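You operate a simulated robot arm through the tools that you are given. There is no shell and no other tool. Be economical: measure what you need, move in short steps, check, and stop when the job is done.

You are at the controls of a simulated robot arm. One attempt, no reset.

## Task
Put things in order on the top of the fitting table. At the end: the brown block is on the white tin; the green stop is on the red carton (marked "Tips"); the black grip stands where the grey tip stood; the grey tip from the top of the fitting table stands on top of the beige pad; the teal tip stands where the black grip stood; whatever was shut is shut again. Leave all else as you found it, and nothing knocked over.

It is judged by the outcome, as a careful person would: the job done as asked, and still so three seconds after it is handed in. It fails if anything else is knocked over, pushed out of place, dropped, spilled or broken.

## Robot
A 6-joint arm with a two-finger parallel gripper, fixed in place. Base frame: the origin is at the foot of the arm, x ahead of it, y to its left, z up; the work surface is at about z = 72. Lengths are in cm, angles in rad, forces in N, time in s.
With the tool pointing down near the work surface it reaches from about 26 to 74 cm from the base axis. Its first joint turns from -1.152 to 1.152 rad. Payload 2.45 kg.
Tool frame: the origin (TCP) lies between the finger pads and is the grasp point; the fingertips stand 2.4 cm ahead of it; z points along the fingers, y is the line along which they close. The gripper opens to 6.8 cm. The fingers are 1.7 cm wide and 1 cm thick; the gripper's body (4 by 7 cm) begins 4.1 cm behind the TCP.
Orientation is that of the tool frame in the base frame, as a unit quaternion [w, x, y, z]. With the fingers straight down and closing along the base's y, the tool's x points along the base's -x, its y along +y and its z along -z.

## Interface
- The arm moves only by the tool play_rows. Its argument "moves" is a list that holds one entry, the list of rows, each a list of 7 numbers: the closure in counts, from 0 (fully open) to 255 (shut), then the shift along the base's x, y, z in cm, then the turn, a rotation vector about the base's x, y, z in rad. In form: [[[hand, dx, dy, dz, ax, ay, az], ...]]. A call has 1 to 20 rows; each row shifts and turns the commanded pose from where the row before left it. Each row takes 0.2 s and may step no farther than 5 cm and 0.15 rad from the row before; otherwise, or with a gripper value out of range, the whole call is refused. Where a pose cannot be reached the arm comes as near as it can. A force on the tool above 40 N (or 10 N above the force at the start of the call, whichever is more), or a blocked arm, ends the call early, and 0.2 s more pass. The fingers move at their own pace (about 10.8 cm/s each) and stop on an object; they squeeze with about 41 N. The grip force told is the motor's: it shows also when the fingers shut on nothing. Time passes only in rows, and 0.2 s behind the last, so rows that do not move let the fingers close. The reply holds the time, the measured pose of the TCP, the force on the tool along the base axes, the opening and the grip force, in the units named above and with some noise, with the torque about the TCP (base axes, N m) and any sound that the robot's microphone picked up.
- Cameras (640 x 400 px; columns grow to the right, rows downward): "scene" is fixed at [15.08, 41.46, 144.1]; the picture's right is [-0.85, -0.53, 0.00], its down [-0.41, 0.66, -0.63] and it looks along [0.34, -0.54, -0.77] (base axes); focal length 334 px, centre (320, 200). "wrist" rides on the gripper at [8.4, 1.1, -7.5] in the tool frame; the picture's right is [-0.13, 0.99, 0.00], its down [-0.60, -0.08, -0.79] and it looks along [-0.79, -0.10, 0.61] (tool axes); focal length 251 px, centre (320, 200). There is no depth. A picture from a camera that has moved, and an enlarged one, comes with that camera's place and axes in the base frame and with its lens.
- capture(camera): a new picture of that camera. The clock stands still meanwhile.
- inspect(camera, box): a new picture of the part [left, top, right, bottom] of that camera's present view, enlarged. The clock stands still meanwhile.
- finish_job(): hands the job in; it is judged then, once.

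Work in short steps. Places have to be worked out from the pictures, the camera data and where the tool is seen: move nearer, look again, correct. Check each grasp and each placing, and mend what went wrong. You have 120 turns and 68 pictures in all, those below and enlarged ones among them. Open the gripper and draw the arm clear of the work before you hand the job in, unless the task says otherwise; then end with one line.

The tools are called after ">>>" by a JSON object that holds its "name" and its "arguments". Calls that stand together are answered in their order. play_rows: Moves the arm, as the interface text tells. Its arguments: {"type":"object","properties":{"moves":{"type":"array","items":{"type":"array","items":{"type":"array","items":{"type":"number"}}}}},"required":["moves"]} The other tools are called the same way: capture (camera) takes a picture; inspect (camera, box) takes an enlarged picture of a part of a camera's view; finish_job () hands the job in.

At the start:

```text
time: 0.0
position: [43.58, 2.43, 106.41]
orientation: [-0.001, 0.0, 1.0, 0.0]
force: [-0.4, -0.5, 0.2]
wrist_torque: [0.01, 0.01, 0.01]
grip_width: 6.79
grip_force: 0.1
```

scene: 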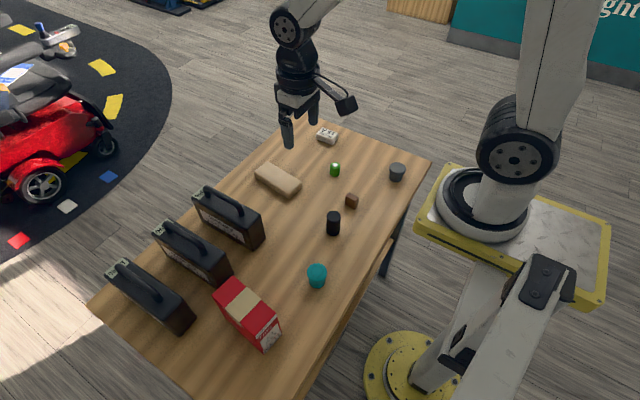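
wrist: 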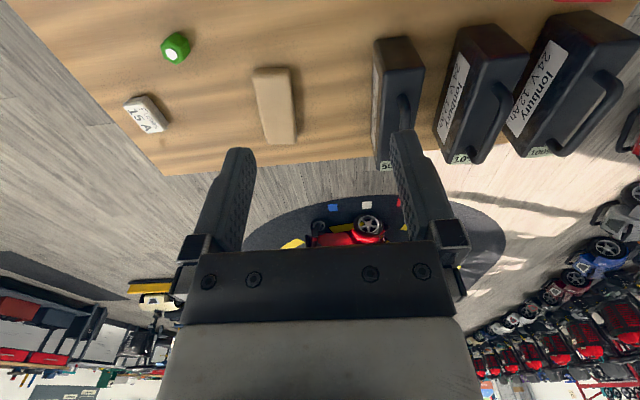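

I start with an enlarged look at the table to identify the objects.

>>> {"name": "inspect", "arguments": {"camera": "scene", "box": [240, 110, 440, 235]}}

>>> {"name": "inspect", "arguments": {"camera": "scene", "box": [90, 170, 350, 360]}}

```text
3.20 times, centred on (340, 172) of scene
camera zoom: at [15.08, 41.46, 144.1], right [-0.85, -0.53, 0.0], down [-0.41, 0.66, -0.63], along [0.34, -0.54, -0.77], focal length 1068 px, centre (256, 288)
```

zoom: 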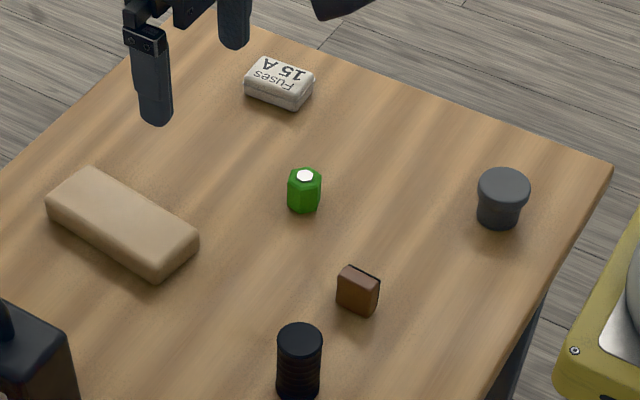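

```text
2.11 times, centred on (220, 265) of scene
camera zoom: at [15.08, 41.46, 144.1], right [-0.85, -0.53, 0.0], down [-0.41, 0.66, -0.63], along [0.34, -0.54, -0.77], focal length 703 px, centre (530, 63)
```

zoom: 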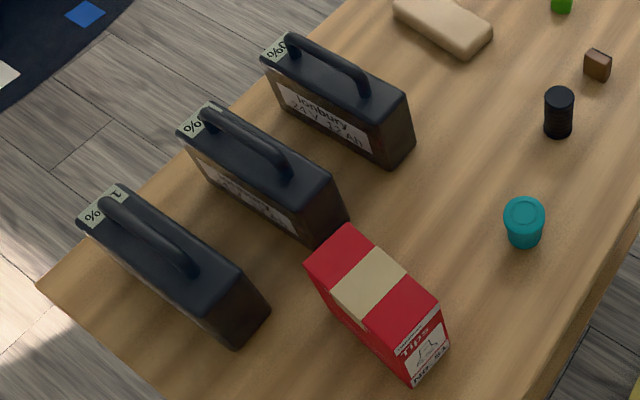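

The white tin reads "Fuses 15 A". I estimate the following positions in x, y:
- grey tip (32.3, -28.1)
- black grip (38.3, -1.8)
- teal tip (34.1, 12.6)
- brown block (38.7, -12.3)
- green stop (48.4, -19.9)
- tin (58.8, -33)
- pad (60, -8)

Next I hover over the grey tip.

>>> {"name": "play_rows", "arguments": {"moves": [[[0, -1.41, -3.8, -1.8, 0, 0, 0], [0, -1.41, -3.8, -1.8, 0, 0, 0], [0, -1.41, -3.8, -1.8, 0, 0, 0], [0, -1.41, -3.8, -1.8, 0, 0, 0], [0, -1.41, -3.8, -1.8, 0, 0, 0], [0, -1.41, -3.8, -1.8, 0, 0, 0], [0, -1.41, -3.8, -1.8, 0, 0, 0], [0, -1.41, -3.8, -1.8, 0, 0, 0], [0, 0, 0, 0, 0, 0, 0], [0, 0, 0, 0, 0, 0, 0]]]}}

>>> {"name": "capture", "arguments": {"camera": "wrist"}}

>>> {"name": "capture", "arguments": {"camera": "scene"}}

```text
time: 2.2
position: [32.19, -28.17, 91.79]
orientation: [-0.001, 0.0, 1.0, 0.0]
force: [0.1, -1.0, -0.6]
wrist_torque: [-0.01, 0.01, -0.01]
grip_width: 6.81
grip_force: 0.1
```

```text
63 pictures are left
camera wrist: at [23.69, -27.07, 99.44], right [0.13, 0.99, 0.0], down [0.6, -0.08, 0.79], along [0.79, -0.1, -0.61], focal length 251 px, centre (320, 200)
```

wrist: 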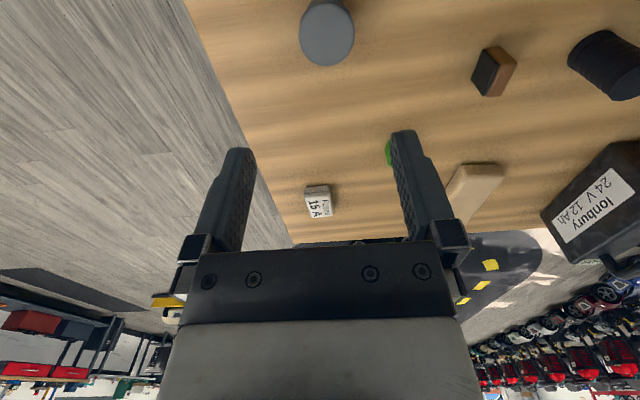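

```text
62 pictures are left
```

scene: 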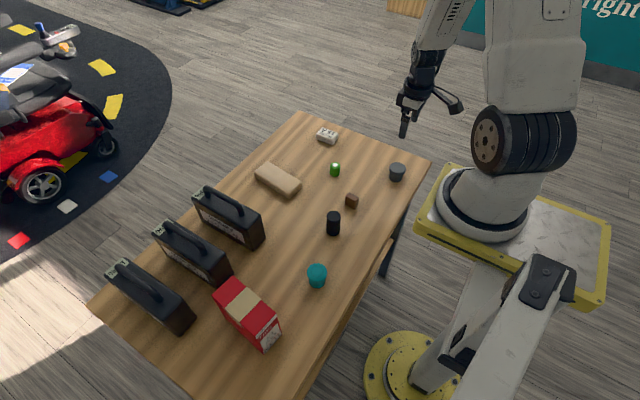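

The wrist view puts the grey tip's top at about (32.0, -27.6, 76.7). I lower to z=82 and look again.

>>> {"name": "play_rows", "arguments": {"moves": [[[0, -0.1, 0.25, -3.3, 0, 0, 0], [0, 0, 0.25, -3.3, 0, 0, 0], [0, 0, 0, -3.2, 0, 0, 0], [0, 0, 0, 0, 0, 0, 0]]]}}

>>> {"name": "capture", "arguments": {"camera": "wrist"}}

```text
time: 3.2
position: [32.27, -27.55, 81.89]
orientation: [0.0, 0.0, 1.0, 0.0]
force: [0.4, -0.3, 0.3]
wrist_torque: [-0.03, -0.02, 0.01]
grip_width: 6.78
grip_force: 0.0
```

```text
61 pictures are left
camera wrist: at [23.9, -26.53, 89.38], right [0.13, 0.99, 0.0], down [0.6, -0.08, 0.79], along [0.79, -0.1, -0.61], focal length 251 px, centre (320, 200)
```

wrist: 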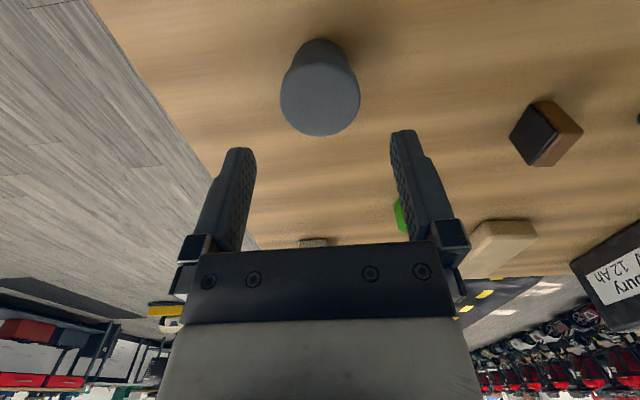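

The tip is centred between the fingers at about x=32.0. I descend and close.

>>> {"name": "play_rows", "arguments": {"moves": [[[0, -0.2, 0, -2.4, 0, 0, 0], [0, 0, 0, -2.3, 0, 0, 0], [0, 0, 0, -2.0, 0, 0, 0], [0, 0, 0, 0, 0, 0, 0], [255, 0, 0, 0, 0, 0, 0], [255, 0, 0, 0, 0, 0, 0], [255, 0, 0, 0, 0, 0, 0]]]}}

>>> {"name": "capture", "arguments": {"camera": "wrist"}}

>>> {"name": "inspect", "arguments": {"camera": "scene", "box": [340, 120, 460, 195]}}

```text
time: 4.8
position: [32.01, -27.39, 75.3]
orientation: [0.0, 0.001, 1.0, -0.001]
force: [0.1, 0.4, 0.6]
wrist_torque: [0.02, 0.01, 0.0]
grip_width: 4.49
grip_force: 40.7
```

```text
60 pictures are left
camera wrist: at [23.56, -26.45, 82.87], right [0.13, 0.99, 0.0], down [0.6, -0.08, 0.79], along [0.79, -0.1, -0.61], focal length 251 px, centre (320, 200)
```

wrist: 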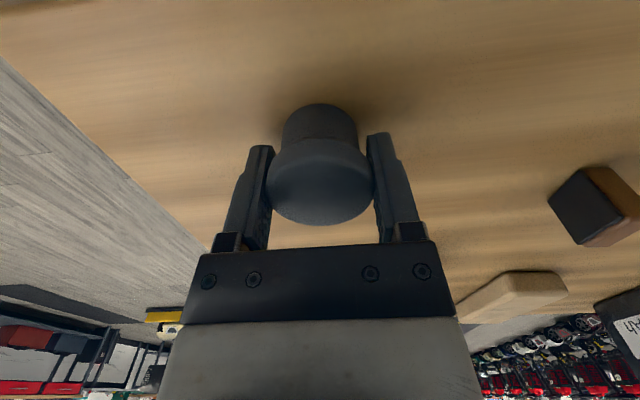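

```text
5.33 times, centred on (400, 158) of scene
camera zoom: at [15.08, 41.46, 144.1], right [-0.85, -0.53, 0.0], down [-0.41, 0.66, -0.63], along [0.34, -0.54, -0.77], focal length 1781 px, centre (-107, 427)
```

zoom: 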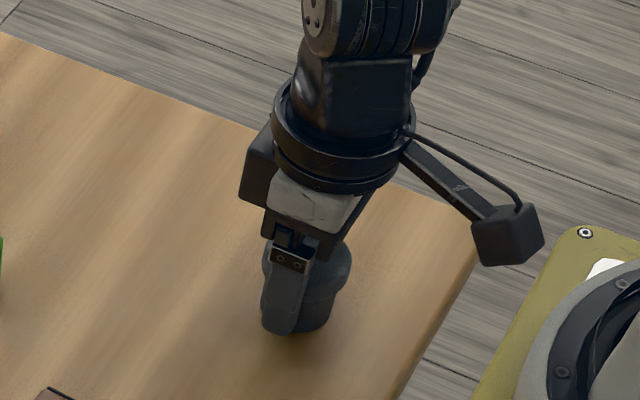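

The grey tip is held (4.5 cm), and its standing spot is about (31.8, -27.4). I lift it and carry it near the pad.

>>> {"name": "play_rows", "arguments": {"moves": [[[255, 0, 0, 2, 0, 0, 0], [255, 0, 0, 4, 0, 0, 0], [255, 0, 0, 4, 0, 0, 0], [255, 0, 0, 4, 0, 0, 0], [255, 3.5, 2.4, 0, 0, 0, 0], [255, 3.5, 2.4, 0, 0, 0, 0], [255, 3.5, 2.4, 0, 0, 0, 0], [255, 3.5, 2.4, 0, 0, 0, 0], [255, 3.5, 2.4, 0, 0, 0, 0], [255, 3.5, 2.4, 0, 0, 0, 0], [255, 3.5, 2.4, 0, 0, 0, 0], [255, 2.5, 2.4, 0, 0, 0, 0], [255, 0, 0, 0, 0, 0, 0], [255, 0, 0, 0, 0, 0, 0]]]}}

>>> {"name": "capture", "arguments": {"camera": "wrist"}}

>>> {"name": "capture", "arguments": {"camera": "scene"}}

```text
time: 7.8
position: [59.0, -8.21, 89.42]
orientation: [0.0, 0.0, 1.0, 0.0]
force: [0.6, -0.5, -0.3]
wrist_torque: [0.01, -0.02, -0.04]
grip_width: 4.51
grip_force: 40.9
```

```text
58 pictures are left
camera wrist: at [50.63, -7.17, 97.05], right [0.13, 0.99, 0.0], down [0.6, -0.08, 0.79], along [0.79, -0.1, -0.61], focal length 251 px, centre (320, 200)
```

wrist: 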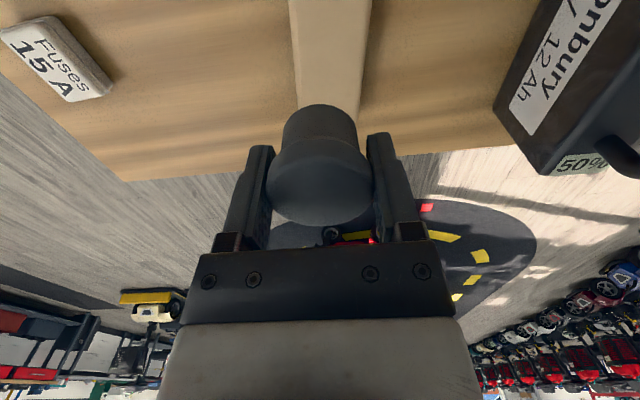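

```text
57 pictures are left
```

scene: 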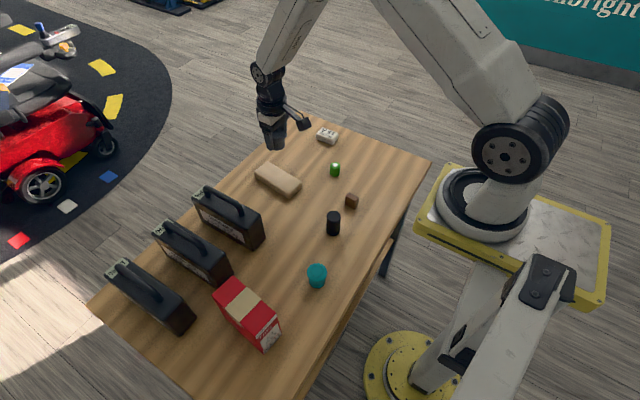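

The pad runs along x and is centred near (60, -7.5). I shift above that point and descend to just over its top.

>>> {"name": "play_rows", "arguments": {"moves": [[[255, 1.1, 0.6, -2, 0, 0, 0], [255, 0, 0, -3, 0, 0, 0], [255, 0, 0, -3, 0, 0, 0], [255, 0, 0, -1.4, 0, 0, 0], [255, 0, 0, 0, 0, 0, 0]]]}}

>>> {"name": "inspect", "arguments": {"camera": "scene", "box": [220, 120, 340, 210]}}

>>> {"name": "capture", "arguments": {"camera": "wrist"}}

```text
time: 9.0
position: [60.01, -7.54, 80.01]
orientation: [0.0, 0.0, 1.0, 0.0]
force: [-0.8, 0.5, -0.9]
wrist_torque: [0.02, 0.01, 0.02]
grip_width: 4.52
grip_force: 41.3
```

```text
4.44 times, centred on (280, 165) of scene
camera zoom: at [15.08, 41.46, 144.1], right [-0.85, -0.53, 0.0], down [-0.41, 0.66, -0.63], along [0.34, -0.54, -0.77], focal length 1484 px, centre (498, 356)
```

zoom: 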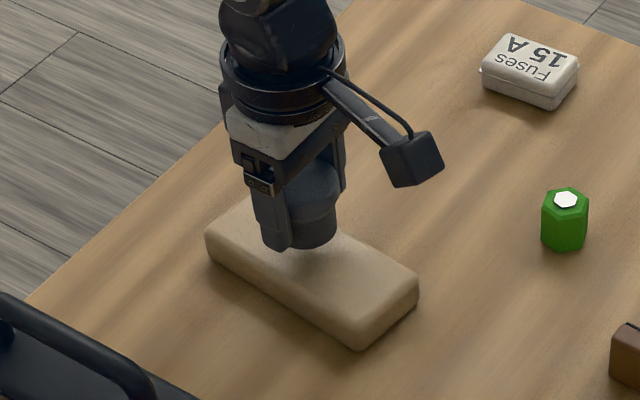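

```text
55 pictures are left
camera wrist: at [51.55, -6.6, 87.56], right [0.13, 0.99, 0.0], down [0.6, -0.08, 0.79], along [0.79, -0.1, -0.61], focal length 251 px, centre (320, 200)
```

wrist: 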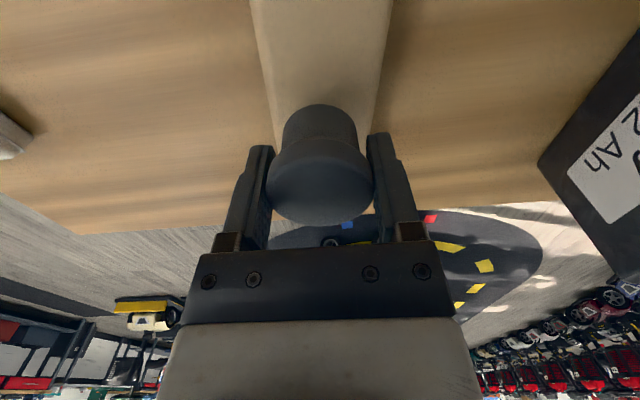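

It is centred above the pad. I descend in small steps until it touches.

>>> {"name": "play_rows", "arguments": {"moves": [[[255, 0, 0, -0.5, 0, 0, 0], [255, 0, 0, -0.4, 0, 0, 0], [255, 0, 0, -0.3, 0, 0, 0], [255, 0, 0, 0, 0, 0, 0]]]}}

```text
time: 10.0
position: [60.13, -7.61, 78.76]
orientation: [0.0, 0.0, 1.0, 0.0]
force: [0.0, -0.4, -0.7]
wrist_torque: [-0.02, 0.01, -0.03]
grip_width: 4.53
grip_force: 41.1
```

No contact yet, so I continue down.

>>> {"name": "play_rows", "arguments": {"moves": [[[255, 0, 0, -0.3, 0, 0, 0], [255, 0, 0, -0.2, 0, 0, 0], [255, 0, 0, 0, 0, 0, 0]]]}}

>>> {"name": "inspect", "arguments": {"camera": "scene", "box": [240, 150, 320, 210]}}

```text
time: 10.8
position: [60.09, -7.55, 78.28]
orientation: [0.001, 0.0, 1.0, 0.0]
force: [-0.3, 0.2, -0.5]
wrist_torque: [0.0, 0.01, -0.01]
grip_width: 4.51
grip_force: 41.1
```

```text
6.67 times, centred on (280, 180) of scene
camera zoom: at [15.08, 41.46, 144.1], right [-0.85, -0.53, 0.0], down [-0.41, 0.66, -0.63], along [0.34, -0.54, -0.77], focal length 2226 px, centre (587, 333)
```

zoom: 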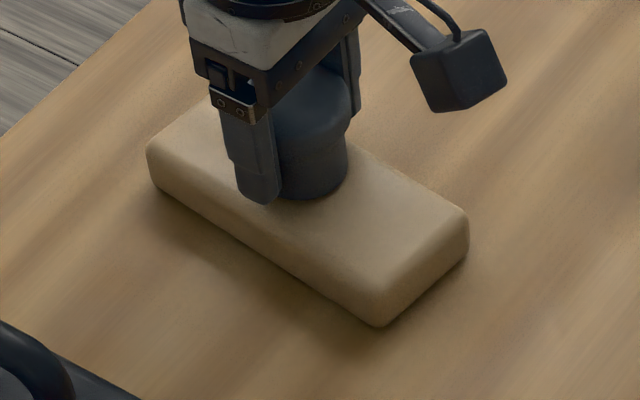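

It is very near the pad surface, so I keep going gently.

>>> {"name": "play_rows", "arguments": {"moves": [[[255, 0, 0, -0.2, 0, 0, 0], [255, 0, 0, -0.15, 0, 0, 0], [255, 0, 0, 0, 0, 0, 0]]]}}

```text
time: 11.6
position: [60.02, -7.63, 78.15]
orientation: [0.0, 0.0, 1.0, 0.0]
force: [-3.5, 0.1, 10.7]
wrist_torque: [0.05, 0.12, -0.02]
grip_width: 4.52
grip_force: 41.6
```

Contact at z≈78.15 (10 N). I relieve the force slightly, open and withdraw upward.

>>> {"name": "play_rows", "arguments": {"moves": [[[255, 0, 0, 0.2, 0, 0, 0], [120, 0, 0, 0, 0, 0, 0], [0, 0, 0, 0, 0, 0, 0], [0, 0, 0, 0, 0, 0, 0], [0, 0, 0, 2, 0, 0, 0], [0, 0, 0, 3, 0, 0, 0], [0, 0, 0, 4, 0, 0, 0], [0, 0, 0, 0, 0, 0, 0]]]}}

>>> {"name": "inspect", "arguments": {"camera": "scene", "box": [240, 150, 320, 210]}}

>>> {"name": "capture", "arguments": {"camera": "wrist"}}

```text
time: 13.4
position: [60.03, -7.53, 87.15]
orientation: [0.0, 0.0, 1.0, 0.0]
force: [-0.9, -0.1, 0.0]
wrist_torque: [-0.01, 0.04, 0.01]
grip_width: 6.84
grip_force: 0.1
```

```text
6.67 times, centred on (280, 180) of scene
camera zoom: at [15.08, 41.46, 144.1], right [-0.85, -0.53, 0.0], down [-0.41, 0.66, -0.63], along [0.34, -0.54, -0.77], focal length 2226 px, centre (587, 333)
```

zoom: 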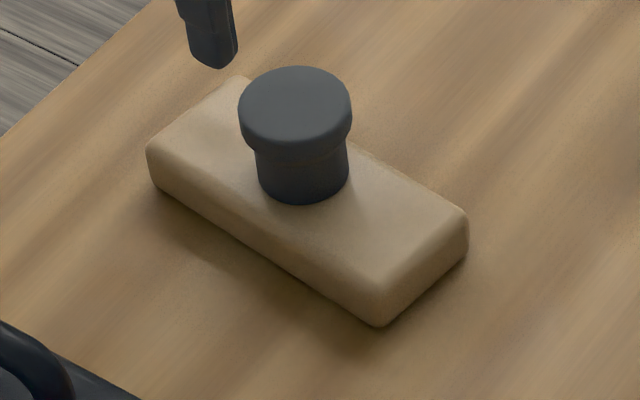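

```text
52 pictures are left
camera wrist: at [51.59, -6.51, 94.73], right [0.13, 0.99, 0.0], down [0.6, -0.08, 0.79], along [0.79, -0.1, -0.61], focal length 251 px, centre (320, 200)
```

wrist: 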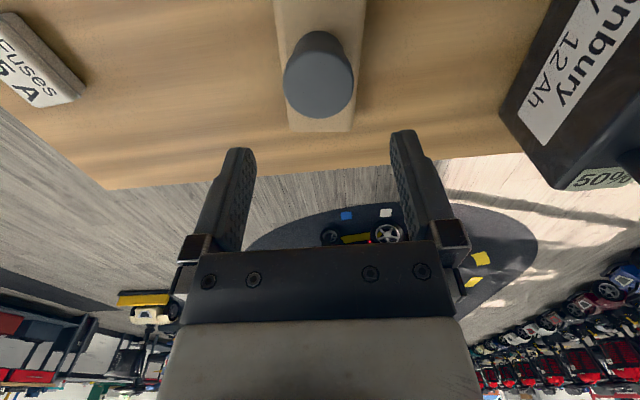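

The grey tip stands on the pad. Next is the black grip, so I hover over (38.3, -1.8).

>>> {"name": "play_rows", "arguments": {"moves": [[[0, -1, 0, 3, 0, 0, 0], [0, -3.5, 0.8, 0, 0, 0, 0], [0, -3.5, 1, 0, 0, 0, 0], [0, -3.5, 1, 0, 0, 0, 0], [0, -3.5, 1, 0, 0, 0, 0], [0, -3.5, 1, 0, 0, 0, 0], [0, -3.2, 0.9, 0, 0, 0, 0], [0, 0, 0, 0, 0, 0, 0], [0, 0, 0, 0, 0, 0, 0]]]}}

>>> {"name": "capture", "arguments": {"camera": "wrist"}}

```text
time: 15.4
position: [38.23, -1.94, 90.06]
orientation: [0.0, 0.001, 1.0, -0.001]
force: [-0.2, 0.1, 0.8]
wrist_torque: [0.01, 0.01, -0.02]
grip_width: 6.82
grip_force: 0.1
```

```text
51 pictures are left
camera wrist: at [29.91, -0.95, 97.57], right [0.13, 0.99, 0.0], down [0.6, -0.08, 0.79], along [0.79, -0.1, -0.61], focal length 251 px, centre (320, 200)
```

wrist: 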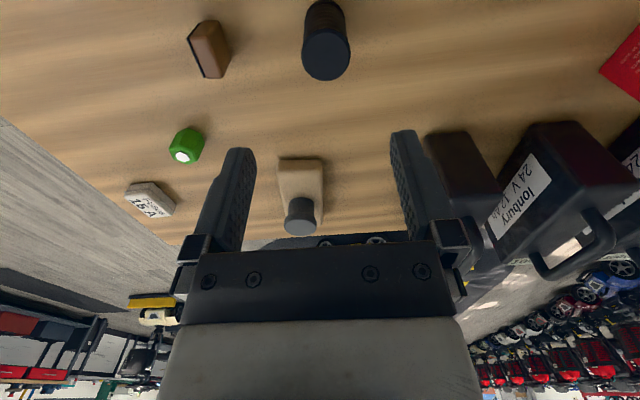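

The black grip is near (37.8, -1.5), top at about 79. I lower a little and look again.

>>> {"name": "play_rows", "arguments": {"moves": [[[0, -0.3, 0.4, -3, 0, 0, 0], [0, 0, 0, -2.6, 0, 0, 0], [0, 0, 0, 0, 0, 0, 0]]]}}

>>> {"name": "capture", "arguments": {"camera": "wrist"}}

>>> {"name": "inspect", "arguments": {"camera": "scene", "box": [290, 160, 380, 250]}}

```text
time: 16.2
position: [37.95, -1.69, 84.59]
orientation: [0.0, 0.0, 1.0, 0.0]
force: [-0.7, 0.5, 0.3]
wrist_torque: [-0.03, -0.04, 0.02]
grip_width: 6.79
grip_force: 0.0
```

```text
50 pictures are left
camera wrist: at [29.57, -0.64, 92.1], right [0.13, 0.99, 0.0], down [0.6, -0.08, 0.79], along [0.79, -0.1, -0.61], focal length 251 px, centre (320, 200)
```

wrist: 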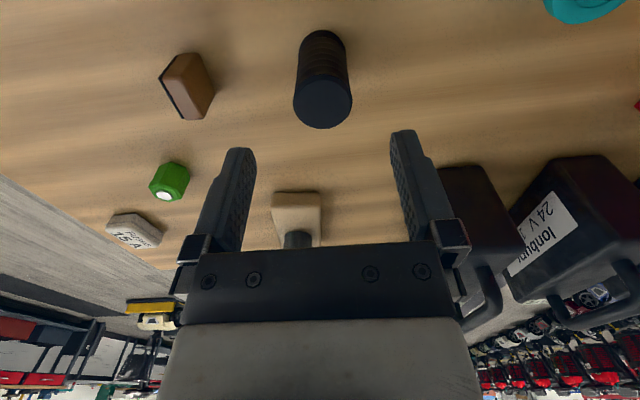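

```text
4.44 times, centred on (335, 205) of scene
camera zoom: at [15.08, 41.46, 144.1], right [-0.85, -0.53, 0.0], down [-0.41, 0.66, -0.63], along [0.34, -0.54, -0.77], focal length 1484 px, centre (253, 178)
```

zoom: 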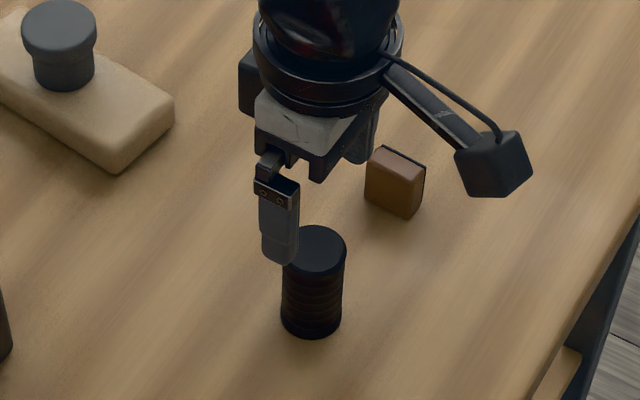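

The grip is at (37.6, -1.5) with its top at about 78.9. I descend to z=76.8 and close.

>>> {"name": "play_rows", "arguments": {"moves": [[[0, -0.3, 0.15, -2.6, 0, 0, 0], [0, 0, 0, -2.6, 0, 0, 0], [0, 0, 0, -2.5, 0, 0, 0], [0, 0, 0, 0, 0, 0, 0], [255, 0, 0, 0, 0, 0, 0], [255, 0, 0, 0, 0, 0, 0], [255, 0, 0, 0, 0, 0, 0]]]}}

>>> {"name": "capture", "arguments": {"camera": "wrist"}}

```text
time: 17.8
position: [37.81, -1.45, 76.9]
orientation: [0.0, 0.0, 1.0, 0.0]
force: [0.2, 0.1, 0.3]
wrist_torque: [0.0, 0.01, -0.02]
grip_width: 3.44
grip_force: 40.8
```

```text
48 pictures are left
camera wrist: at [29.3, -0.33, 84.39], right [0.13, 0.99, 0.0], down [0.6, -0.08, 0.79], along [0.79, -0.1, -0.61], focal length 251 px, centre (320, 200)
```

wrist: 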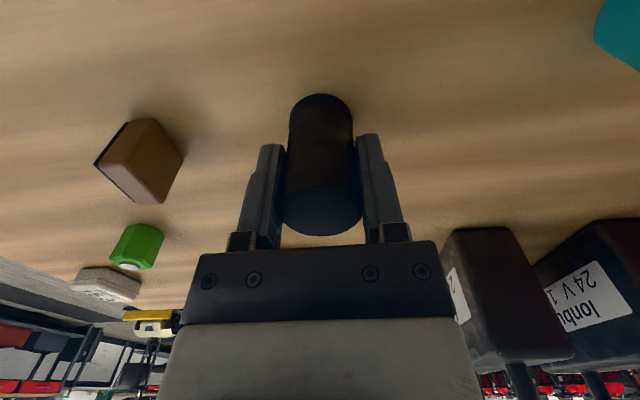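

Grasped. I lift, carry it to the grey tip's spot at (32.0, -27.4), and stop just above the table.

>>> {"name": "play_rows", "arguments": {"moves": [[[255, 0, 0, 2, 0, 0, 0], [255, 0, 0, 4, 0, 0, 0], [255, 0, 0, 4, 0, 0, 0], [255, -0.83, -3.7, 0, 0, 0, 0], [255, -0.83, -3.7, 0, 0, 0, 0], [255, -0.83, -3.7, 0, 0, 0, 0], [255, -0.83, -3.7, 0, 0, 0, 0], [255, -0.83, -3.7, 0, 0, 0, 0], [255, -0.83, -3.7, 0, 0, 0, 0], [255, -0.82, -3.75, 0, 0, 0, 0], [255, 0, 0, -3, 0, 0, 0], [255, 0, 0, -3, 0, 0, 0], [255, 0, 0, -2.5, 0, 0, 0], [255, 0, 0, 0, 0, 0, 0]]]}}

>>> {"name": "inspect", "arguments": {"camera": "scene", "box": [340, 120, 460, 195]}}

```text
time: 20.8
position: [31.99, -27.49, 78.59]
orientation: [-0.001, 0.0, 1.0, 0.0]
force: [0.0, 0.1, -0.9]
wrist_torque: [-0.03, 0.02, -0.02]
grip_width: 3.42
grip_force: 41.4
```

```text
5.33 times, centred on (400, 158) of scene
camera zoom: at [15.08, 41.46, 144.1], right [-0.85, -0.53, 0.0], down [-0.41, 0.66, -0.63], along [0.34, -0.54, -0.77], focal length 1781 px, centre (-107, 427)
```

zoom: 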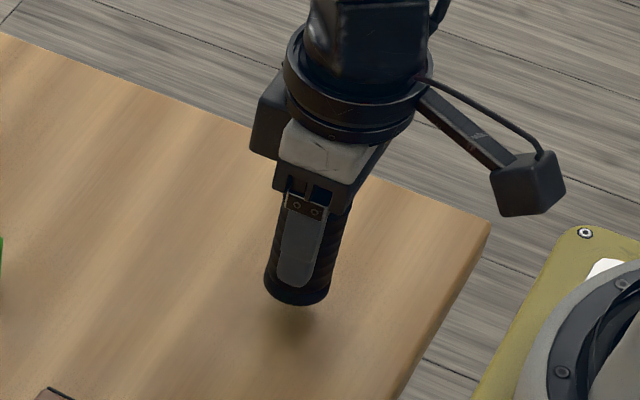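

I fine-tune to y≈-27.6 and lower until it touches.

>>> {"name": "play_rows", "arguments": {"moves": [[[255, 0, -0.1, -0.8, 0, 0, 0], [255, 0, 0, -0.5, 0, 0, 0], [255, 0, 0, -0.25, 0, 0, 0], [255, 0, 0, -0.15, 0, 0, 0], [255, 0, 0, 0, 0, 0, 0]]]}}

```text
time: 22.0
position: [31.94, -27.42, 76.74]
orientation: [0.0, 0.0, 1.0, 0.0]
force: [-1.9, 3.6, 21.3]
wrist_torque: [0.16, 0.08, -0.03]
grip_width: 3.44
grip_force: 40.7
```

Contact. I relieve the force, release and rise.

>>> {"name": "play_rows", "arguments": {"moves": [[[255, 0, 0, 0.2, 0, 0, 0], [120, 0, 0, 0, 0, 0, 0], [0, 0, 0, 0, 0, 0, 0], [0, 0, 0, 0, 0, 0, 0], [0, 0, 0, 2, 0, 0, 0], [0, 0, 0, 4, 0, 0, 0], [0, 0, 0, 4, 0, 0, 0], [0, 0, 0, 3, 0, 0, 0], [0, 0, 0, 0, 0, 0, 0]]]}}

>>> {"name": "capture", "arguments": {"camera": "scene"}}

>>> {"name": "inspect", "arguments": {"camera": "scene", "box": [240, 110, 440, 235]}}

```text
time: 24.0
position: [32.13, -27.43, 89.98]
orientation: [0.0, 0.001, 1.0, 0.0]
force: [-0.3, 0.6, -0.1]
wrist_torque: [0.01, 0.02, -0.01]
grip_width: 6.82
grip_force: 0.1
```

```text
46 pictures are left
```

scene: 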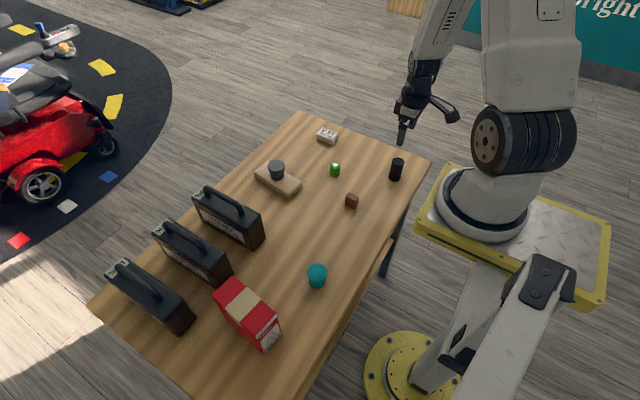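

```text
3.20 times, centred on (340, 172) of scene
camera zoom: at [15.08, 41.46, 144.1], right [-0.85, -0.53, 0.0], down [-0.41, 0.66, -0.63], along [0.34, -0.54, -0.77], focal length 1068 px, centre (256, 288)
```

zoom: 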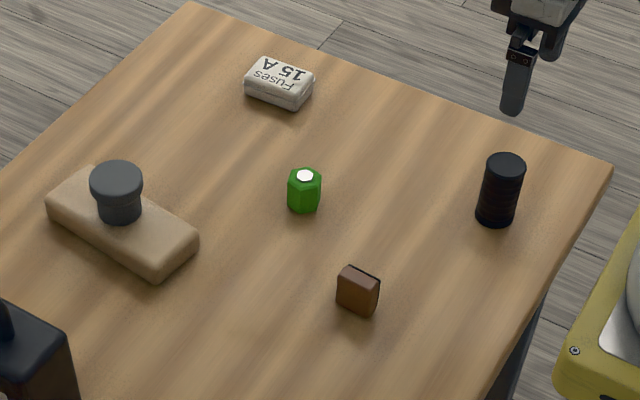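

The black grip stands on the old spot to within about 3 mm. Next I hover over the teal tip at about (34.1, 12.6).

>>> {"name": "play_rows", "arguments": {"moves": [[[0, 0.2, 4, 0, 0, 0, 0], [0, 0.2, 4, 0, 0, 0, 0], [0, 0.2, 4, 0, 0, 0, 0], [0, 0.2, 4, 0, 0, 0, 0], [0, 0.2, 4, 0, 0, 0, 0], [0, 0.2, 4, 0, 0, 0, 0], [0, 0.2, 4, 0, 0, 0, 0], [0, 0.2, 4, 0, 0, 0, 0], [0, 0.2, 4, -1, 0, 0, 0], [0, 0.2, 4, -3, 0, 0, 0], [0, 0, 0, -1, 0, 0, 0], [0, 0, 0, 0, 0, 0, 0]]]}}

>>> {"name": "capture", "arguments": {"camera": "wrist"}}

```text
time: 26.6
position: [34.68, 12.51, 84.61]
orientation: [0.0, 0.0, 1.0, 0.0]
force: [-0.7, -0.1, -0.9]
wrist_torque: [0.0, -0.04, -0.01]
grip_width: 6.81
grip_force: 0.0
out of reach, approached as far as the arm can: row 6
```

```text
44 pictures are left
camera wrist: at [26.21, 13.54, 92.27], right [0.13, 0.99, 0.0], down [0.6, -0.08, 0.79], along [0.79, -0.1, -0.61], focal length 251 px, centre (320, 200)
```

wrist: 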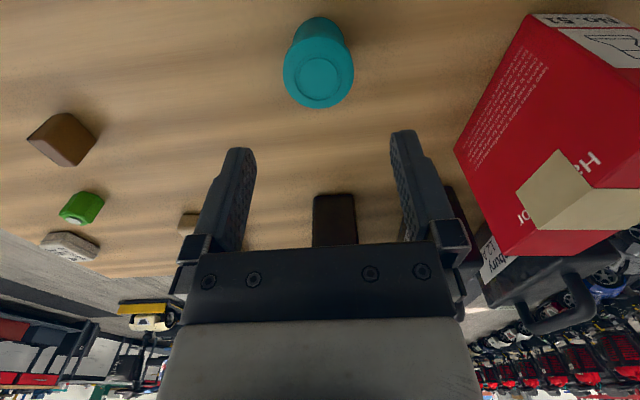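

The teal tip is at about (33.8, 12.55), well clear of the carton (face at y≈25). I descend and grasp.

>>> {"name": "play_rows", "arguments": {"moves": [[[0, -0.6, 0.05, -2.4, 0, 0, 0], [0, 0, 0, -2.4, 0, 0, 0], [0, 0, 0, -2.4, 0, 0, 0], [0, 0, 0, -2.1, 0, 0, 0], [0, 0, 0, 0, 0, 0, 0], [255, 0, 0, 0, 0, 0, 0], [255, 0, 0, 0, 0, 0, 0], [255, 0, 0, 0, 0, 0, 0]]]}}

>>> {"name": "capture", "arguments": {"camera": "wrist"}}

```text
time: 28.4
position: [34.08, 12.52, 75.44]
orientation: [0.001, 0.0, 1.0, 0.0]
force: [-0.5, -0.1, 0.5]
wrist_torque: [0.0, -0.01, -0.01]
grip_width: 4.26
grip_force: 40.9
```

```text
43 pictures are left
camera wrist: at [25.62, 13.51, 83.02], right [0.13, 0.99, 0.0], down [0.6, -0.08, 0.79], along [0.79, -0.1, -0.61], focal length 251 px, centre (320, 200)
```

wrist: 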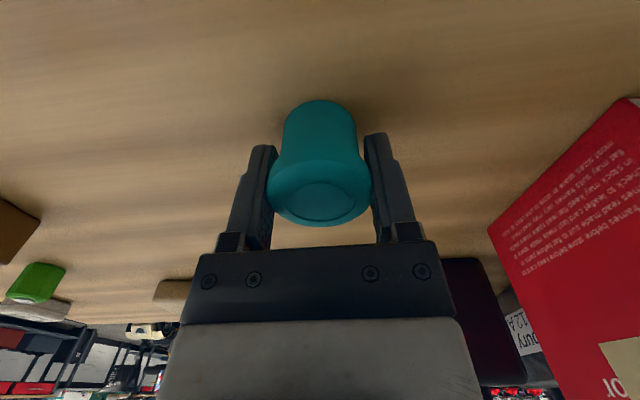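

Held. I lift and carry it to the black grip's old spot (TCP 37.8, -1.5).

>>> {"name": "play_rows", "arguments": {"moves": [[[255, 0, 0, 2, 0, 0, 0], [255, 0, 0, 3, 0, 0, 0], [255, 0, 0, 3, 0, 0, 0], [255, 0.9, -3.5, 0, 0, 0, 0], [255, 0.9, -3.5, 0, 0, 0, 0], [255, 0.9, -3.5, 0, 0, 0, 0], [255, 0.9, -3.5, 0, 0, 0, 0], [255, 0, 0, -3, 0, 0, 0], [255, 0, 0, -3, 0, 0, 0], [255, 0, 0, -1.4, 0, 0, 0], [255, 0, 0, 0, 0, 0, 0]]]}}

```text
time: 30.8
position: [37.58, -1.64, 75.91]
orientation: [0.0, 0.0, 1.0, 0.0]
force: [-0.2, -0.6, -0.5]
wrist_torque: [0.02, -0.03, -0.03]
grip_width: 4.27
grip_force: 41.0
```

I correct by a couple of millimetres and lower until it touches.

>>> {"name": "play_rows", "arguments": {"moves": [[[255, 0.15, 0.1, -0.25, 0, 0, 0], [255, 0, 0, -0.2, 0, 0, 0], [255, 0, 0, -0.15, 0, 0, 0], [255, 0, 0, 0, 0, 0, 0]]]}}

```text
time: 31.8
position: [37.72, -1.43, 75.39]
orientation: [0.0, 0.0, 1.0, 0.001]
force: [-1.5, 3.0, 23.0]
wrist_torque: [0.1, 0.03, -0.02]
grip_width: 4.28
grip_force: 41.1
```

Contact. I relieve the force, release, rise and check.

>>> {"name": "play_rows", "arguments": {"moves": [[[255, 0, 0, 0.2, 0, 0, 0], [120, 0, 0, 0, 0, 0, 0], [0, 0, 0, 0, 0, 0, 0], [0, 0, 0, 0, 0, 0, 0], [0, 0, 0, 2, 0, 0, 0], [0, 0, 0, 4, 0, 0, 0], [0, 0, 0, 4, 0, 0, 0], [0, 0, -3.5, 2, 0, 0, 0], [0, 0.3, -3.5, 0, 0, 0, 0], [0, 0.3, -3.5, 0, 0, 0, 0], [0, 0, 0, 0, 0, 0, 0]]]}}

>>> {"name": "inspect", "arguments": {"camera": "scene", "box": [90, 170, 350, 360]}}

>>> {"name": "capture", "arguments": {"camera": "wrist"}}

```text
time: 34.2
position: [38.38, -11.75, 87.41]
orientation: [0.001, 0.001, 1.0, 0.001]
force: [-0.1, 0.3, 0.6]
wrist_torque: [0.0, 0.0, 0.0]
grip_width: 6.79
grip_force: 0.1
```

```text
2.11 times, centred on (220, 265) of scene
camera zoom: at [15.08, 41.46, 144.1], right [-0.85, -0.53, 0.0], down [-0.41, 0.66, -0.63], along [0.34, -0.54, -0.77], focal length 703 px, centre (530, 63)
```

zoom: 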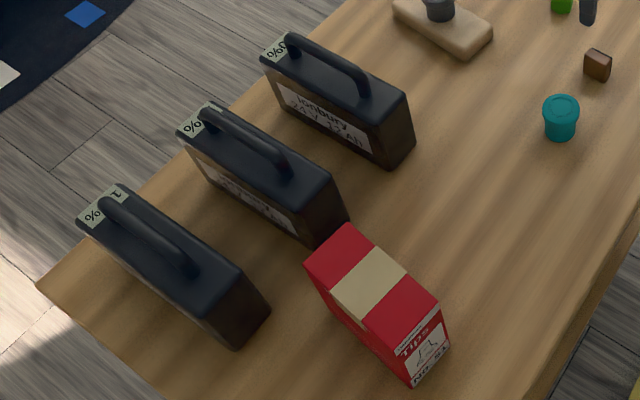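

```text
41 pictures are left
camera wrist: at [29.93, -10.78, 95.01], right [0.13, 0.99, 0.0], down [0.6, -0.08, 0.79], along [0.79, -0.1, -0.61], focal length 251 px, centre (320, 200)
```

wrist: 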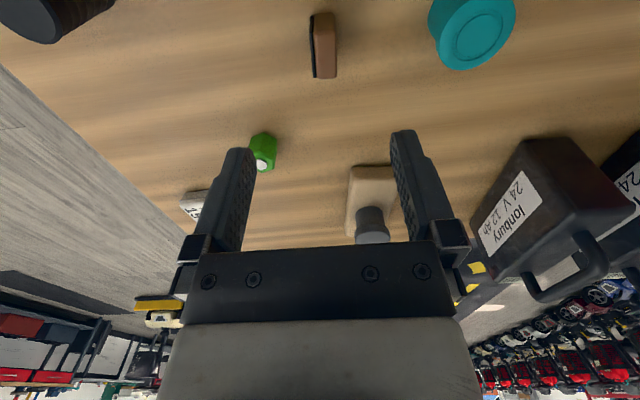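

The teal tip stands on the grip's old spot. The brown block is just below; I lower for a closer look.

>>> {"name": "play_rows", "arguments": {"moves": [[[0, 0, 0, -3.4, 0, 0, 0], [0, 0, 0, -2, 0, 0, 0], [0, 0, 0, 0, 0, 0, 0]]]}}

>>> {"name": "inspect", "arguments": {"camera": "wrist", "box": [220, 20, 420, 145]}}

>>> {"name": "inspect", "arguments": {"camera": "scene", "box": [320, 150, 400, 220]}}

```text
time: 35.0
position: [38.44, -11.94, 81.89]
orientation: [0.0, 0.0, 1.0, 0.0]
force: [0.3, 0.2, -0.2]
wrist_torque: [0.01, 0.01, -0.01]
grip_width: 6.79
grip_force: 0.0
```

```text
3.20 times, centred on (320, 82) of wrist
camera zoom: at [30.03, -10.92, 89.48], right [0.13, 0.99, 0.0], down [0.6, -0.08, 0.79], along [0.79, -0.1, -0.61], focal length 805 px, centre (320, 576)
```

zoom: 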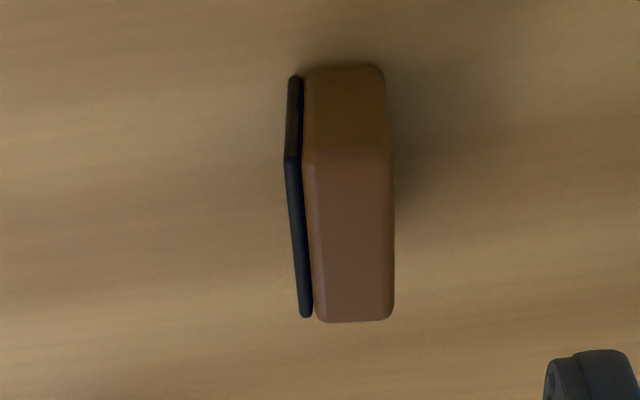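

```text
5.71 times, centred on (360, 185) of scene
camera zoom: at [15.08, 41.46, 144.1], right [-0.85, -0.53, 0.0], down [-0.41, 0.66, -0.63], along [0.34, -0.54, -0.77], focal length 1908 px, centre (91, 286)
```

zoom: 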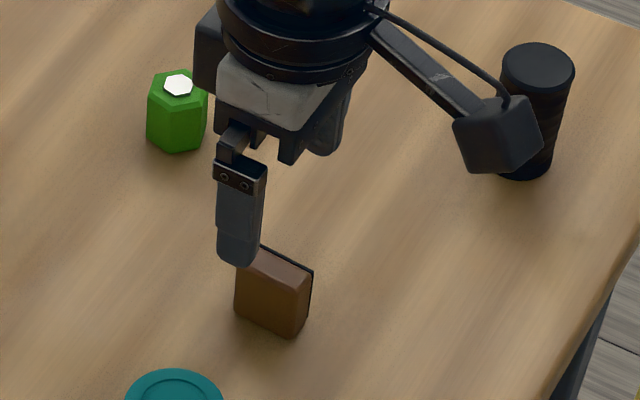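

The block is about 3.2 × 1.9 × 3.5 cm, centred at (38.2, -11.45). I descend and grasp it across its thickness.

>>> {"name": "play_rows", "arguments": {"moves": [[[0, -0.2, 0.45, -2.4, 0, 0, 0], [0, 0, 0, -2.4, 0, 0, 0], [0, 0, 0, -2.0, 0, 0, 0], [0, 0, 0, 0, 0, 0, 0], [255, 0, 0, 0, 0, 0, 0], [255, 0, 0, 0, 0, 0, 0], [255, 0, 0, 0, 0, 0, 0]]]}}

>>> {"name": "capture", "arguments": {"camera": "wrist"}}

```text
time: 36.6
position: [38.18, -11.57, 75.31]
orientation: [0.0, 0.0, 1.0, 0.0]
force: [0.1, -0.1, 1.1]
wrist_torque: [0.01, 0.0, 0.0]
grip_width: 1.8
grip_force: 36.4
```

```text
38 pictures are left
camera wrist: at [29.67, -10.48, 82.87], right [0.13, 0.99, 0.0], down [0.6, -0.08, 0.79], along [0.79, -0.1, -0.61], focal length 251 px, centre (320, 200)
```

wrist: 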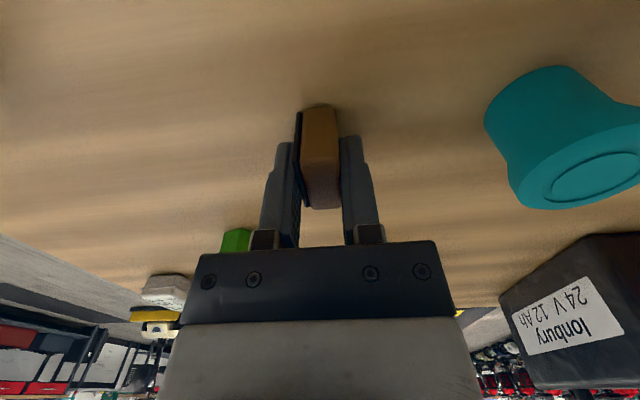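

Held at 1.8 cm. I lift and carry it towards the tin.

>>> {"name": "play_rows", "arguments": {"moves": [[[255, 0, 0, 2, 0, 0, 0], [255, 0, 0, 4, 0, 0, 0], [255, 0, 0, 4, 0, 0, 0], [255, 3.1, -3.4, 0, 0, 0, 0], [255, 3.1, -3.4, 0, 0, 0, 0], [255, 3.1, -3.4, 0, 0, 0, 0], [255, 3.1, -3.4, 0, 0, 0, 0], [255, 3.1, -3.4, 0, 0, 0, 0], [255, 3.1, -3.4, 0, 0, 0, 0], [255, 0, 0, 0, 0, 0, 0], [255, 0, 0, 0, 0, 0, 0]]]}}

>>> {"name": "capture", "arguments": {"camera": "wrist"}}

>>> {"name": "inspect", "arguments": {"camera": "scene", "box": [270, 80, 390, 155]}}

```text
time: 39.0
position: [56.88, -32.15, 85.25]
orientation: [-0.001, 0.0, 1.0, -0.001]
force: [-0.2, 0.7, -0.6]
wrist_torque: [0.01, -0.01, 0.01]
grip_width: 1.8
grip_force: 37.0
```

```text
37 pictures are left
camera wrist: at [48.43, -31.13, 92.89], right [0.13, 0.99, 0.0], down [0.6, -0.08, 0.79], along [0.79, -0.1, -0.61], focal length 251 px, centre (320, 200)
```

wrist: 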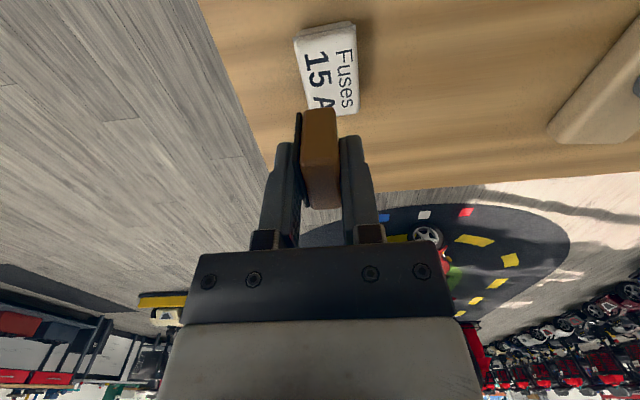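

```text
5.33 times, centred on (330, 118) of scene
camera zoom: at [15.08, 41.46, 144.1], right [-0.85, -0.53, 0.0], down [-0.41, 0.66, -0.63], along [0.34, -0.54, -0.77], focal length 1781 px, centre (267, 640)
```

zoom: 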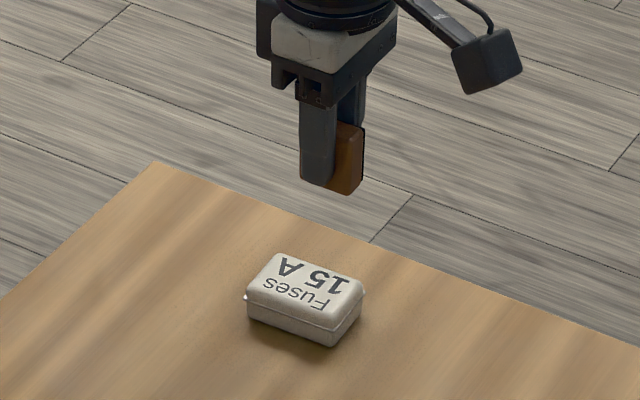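

The tin's top is centred near (58.0, -31.6). I move over it and lower to just above.

>>> {"name": "play_rows", "arguments": {"moves": [[[255, 1.1, 0.5, -2, 0, 0, 0], [255, 0, 0, -2.5, 0, 0, 0], [255, 0, 0, -1.8, 0, 0, 0], [255, 0, 0, 0, 0, 0, 0]]]}}

>>> {"name": "capture", "arguments": {"camera": "wrist"}}

>>> {"name": "inspect", "arguments": {"camera": "scene", "box": [290, 100, 370, 150]}}

```text
time: 40.0
position: [57.94, -31.48, 78.9]
orientation: [0.0, 0.0, 1.0, -0.001]
force: [-0.3, -0.1, -0.1]
wrist_torque: [-0.03, -0.01, 0.01]
grip_width: 1.8
grip_force: 37.0
```

```text
35 pictures are left
camera wrist: at [49.52, -30.55, 86.63], right [0.13, 0.99, 0.0], down [0.6, -0.08, 0.79], along [0.79, -0.1, -0.61], focal length 251 px, centre (320, 200)
```

wrist: 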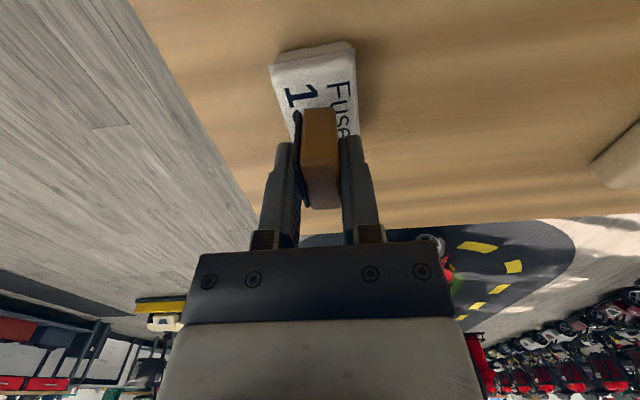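

```text
8.00 times, centred on (330, 125) of scene
camera zoom: at [15.08, 41.46, 144.1], right [-0.85, -0.53, 0.0], down [-0.41, 0.66, -0.63], along [0.34, -0.54, -0.77], focal length 2671 px, centre (240, 800)
```

zoom: 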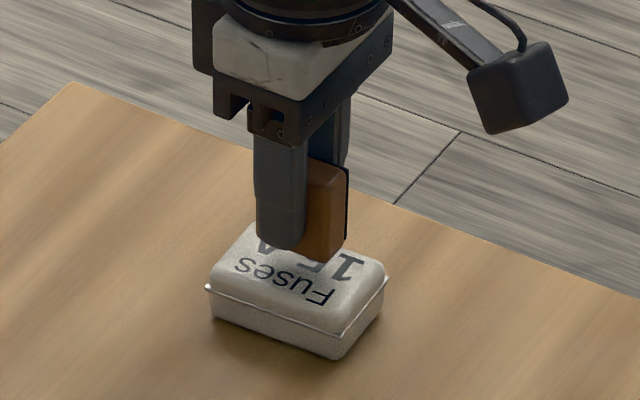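

Centred over the tin. I lower gently to contact.

>>> {"name": "play_rows", "arguments": {"moves": [[[255, 0, 0, -0.5, 0, 0, 0], [255, 0, 0, -0.3, 0, 0, 0], [255, 0, 0, -0.2, 0, 0, 0], [255, 0, 0, 0, 0, 0, 0]]]}}

```text
time: 41.0
position: [57.83, -31.48, 78.05]
orientation: [-0.001, 0.0, 1.0, 0.0]
force: [-0.4, 0.1, -0.9]
wrist_torque: [0.02, -0.01, 0.04]
grip_width: 1.8
grip_force: 36.3
```

No contact yet; a bit further.

>>> {"name": "play_rows", "arguments": {"moves": [[[255, 0, 0, -0.2, 0, 0, 0], [255, 0, 0, -0.15, 0, 0, 0], [255, 0, 0, 0, 0, 0, 0]]]}}

```text
time: 41.8
position: [58.01, -31.48, 77.95]
orientation: [0.001, 0.0, 1.0, -0.001]
force: [-3.1, 1.2, 16.7]
wrist_torque: [0.07, 0.15, 0.0]
grip_width: 1.83
grip_force: 36.9
```

Contact at z≈77.9. I relieve the force, release, rise and check.

>>> {"name": "play_rows", "arguments": {"moves": [[[255, 0, 0, 0.2, 0, 0, 0], [180, 0, 0, 0, 0, 0, 0], [100, 0, 0, 0, 0, 0, 0], [0, 0, 0, 0, 0, 0, 0], [0, 0, 0, 2, 0, 0, 0], [0, 0, 0, 4, 0, 0, 0], [0, -1, 1, 4, 0, 0, 0], [0, 0, 0, 0, 0, 0, 0]]]}}

>>> {"name": "inspect", "arguments": {"camera": "scene", "box": [290, 100, 370, 180]}}

>>> {"name": "capture", "arguments": {"camera": "wrist"}}

```text
time: 43.6
position: [56.88, -30.58, 87.95]
orientation: [-0.001, 0.0, 1.0, 0.0]
force: [0.3, 1.1, 0.0]
wrist_torque: [0.01, 0.03, 0.0]
grip_width: 6.78
grip_force: 0.0
```

```text
5.00 times, centred on (330, 140) of scene
camera zoom: at [15.08, 41.46, 144.1], right [-0.85, -0.53, 0.0], down [-0.41, 0.66, -0.63], along [0.34, -0.54, -0.77], focal length 1669 px, centre (270, 500)
```

zoom: 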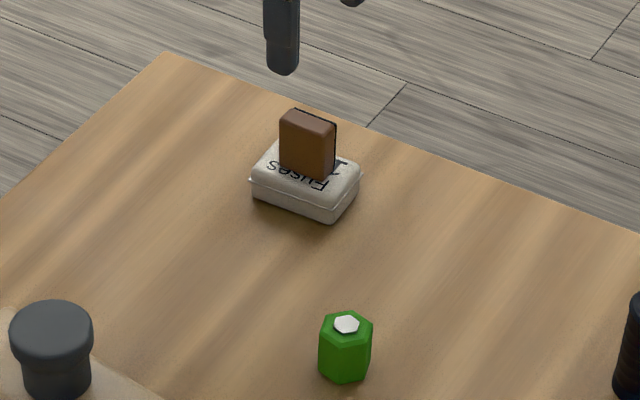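

```text
32 pictures are left
camera wrist: at [48.36, -29.46, 95.43], right [0.13, 0.99, 0.0], down [0.6, -0.08, 0.79], along [0.79, -0.1, -0.61], focal length 251 px, centre (320, 200)
```

wrist: 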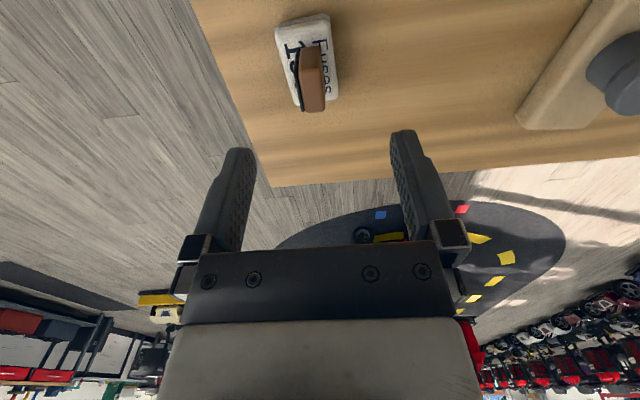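

The block sits on the tin. Next I hover over the green stop near (48, -19.5).

>>> {"name": "play_rows", "arguments": {"moves": [[[0, -3, 3.6, 0, 0, 0, 0], [0, -3, 3.6, 0, 0, 0, 0], [0, -3, 3.8, -2.5, 0, 0, 0], [0, 0, 0, -1.5, 0, 0, 0], [0, 0, 0, 0, 0, 0, 0]]]}}

>>> {"name": "capture", "arguments": {"camera": "wrist"}}

>>> {"name": "inspect", "arguments": {"camera": "scene", "box": [190, 260, 310, 360]}}

```text
refused: row 3 steps farther than a row can; nothing moved
```

```text
31 pictures are left
camera wrist: at [48.36, -29.46, 95.43], right [0.13, 0.99, 0.0], down [0.6, -0.08, 0.79], along [0.79, -0.1, -0.61], focal length 251 px, centre (320, 200)
```

wrist: 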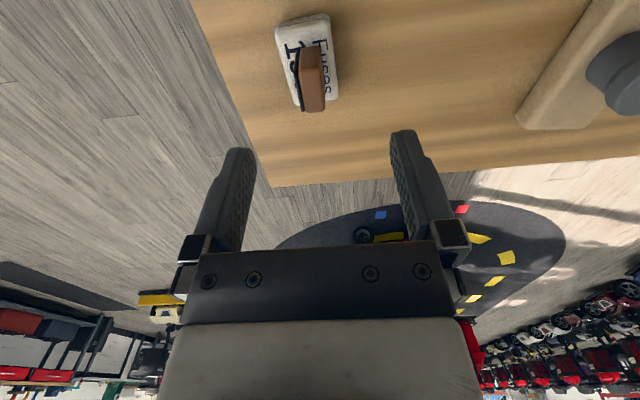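

```text
4.00 times, centred on (250, 310) of scene
camera zoom: at [15.08, 41.46, 144.1], right [-0.85, -0.53, 0.0], down [-0.41, 0.66, -0.63], along [0.34, -0.54, -0.77], focal length 1336 px, centre (600, -240)
```

zoom: 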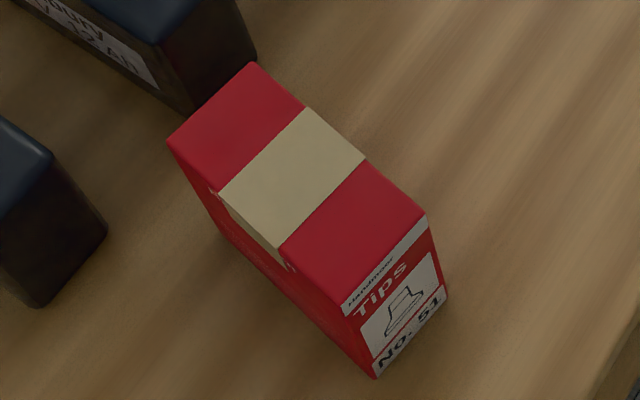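

The third row stepped too far, so the move was refused. I repeat it with smaller steps.

>>> {"name": "play_rows", "arguments": {"moves": [[[0, -3, 3.6, 0, 0, 0, 0], [0, -3, 3.6, 0, 0, 0, 0], [0, -3, 3.8, -0.5, 0, 0, 0], [0, 0, 0, -3.5, 0, 0, 0], [0, 0, 0, 0, 0, 0, 0]]]}}

>>> {"name": "capture", "arguments": {"camera": "wrist"}}

```text
time: 44.8
position: [47.75, -19.39, 83.98]
orientation: [-0.001, -0.001, 1.0, 0.0]
force: [-0.8, 0.0, 0.8]
wrist_torque: [0.0, 0.0, -0.02]
grip_width: 6.81
grip_force: 0.1
```

```text
29 pictures are left
camera wrist: at [39.47, -18.36, 91.68], right [0.13, 0.99, 0.0], down [0.6, -0.08, 0.79], along [0.79, -0.1, -0.61], focal length 251 px, centre (320, 200)
```

wrist: 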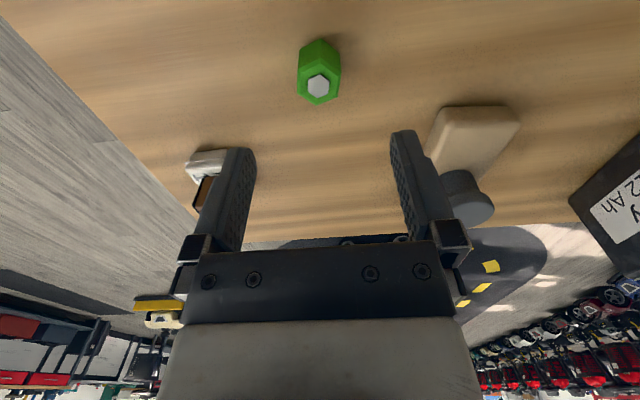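

The green stop is at (47.7, -19.4). I check its hexagon orientation in an enlarged view.

>>> {"name": "inspect", "arguments": {"camera": "wrist", "box": [280, 30, 360, 110]}}

```text
5.00 times, centred on (320, 70) of wrist
camera zoom: at [39.47, -18.36, 91.68], right [0.13, 0.99, 0.0], down [0.6, -0.08, 0.79], along [0.79, -0.1, -0.61], focal length 1257 px, centre (320, 850)
```

zoom: 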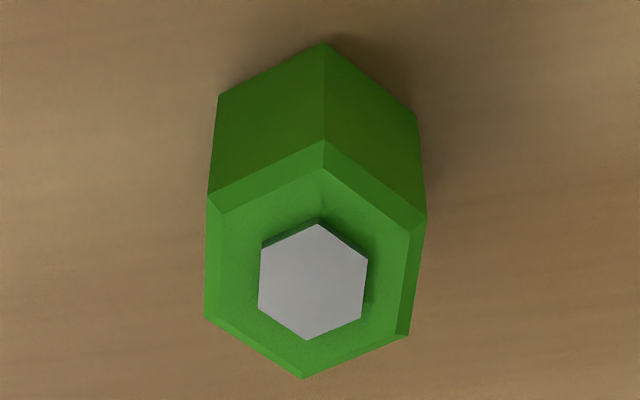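

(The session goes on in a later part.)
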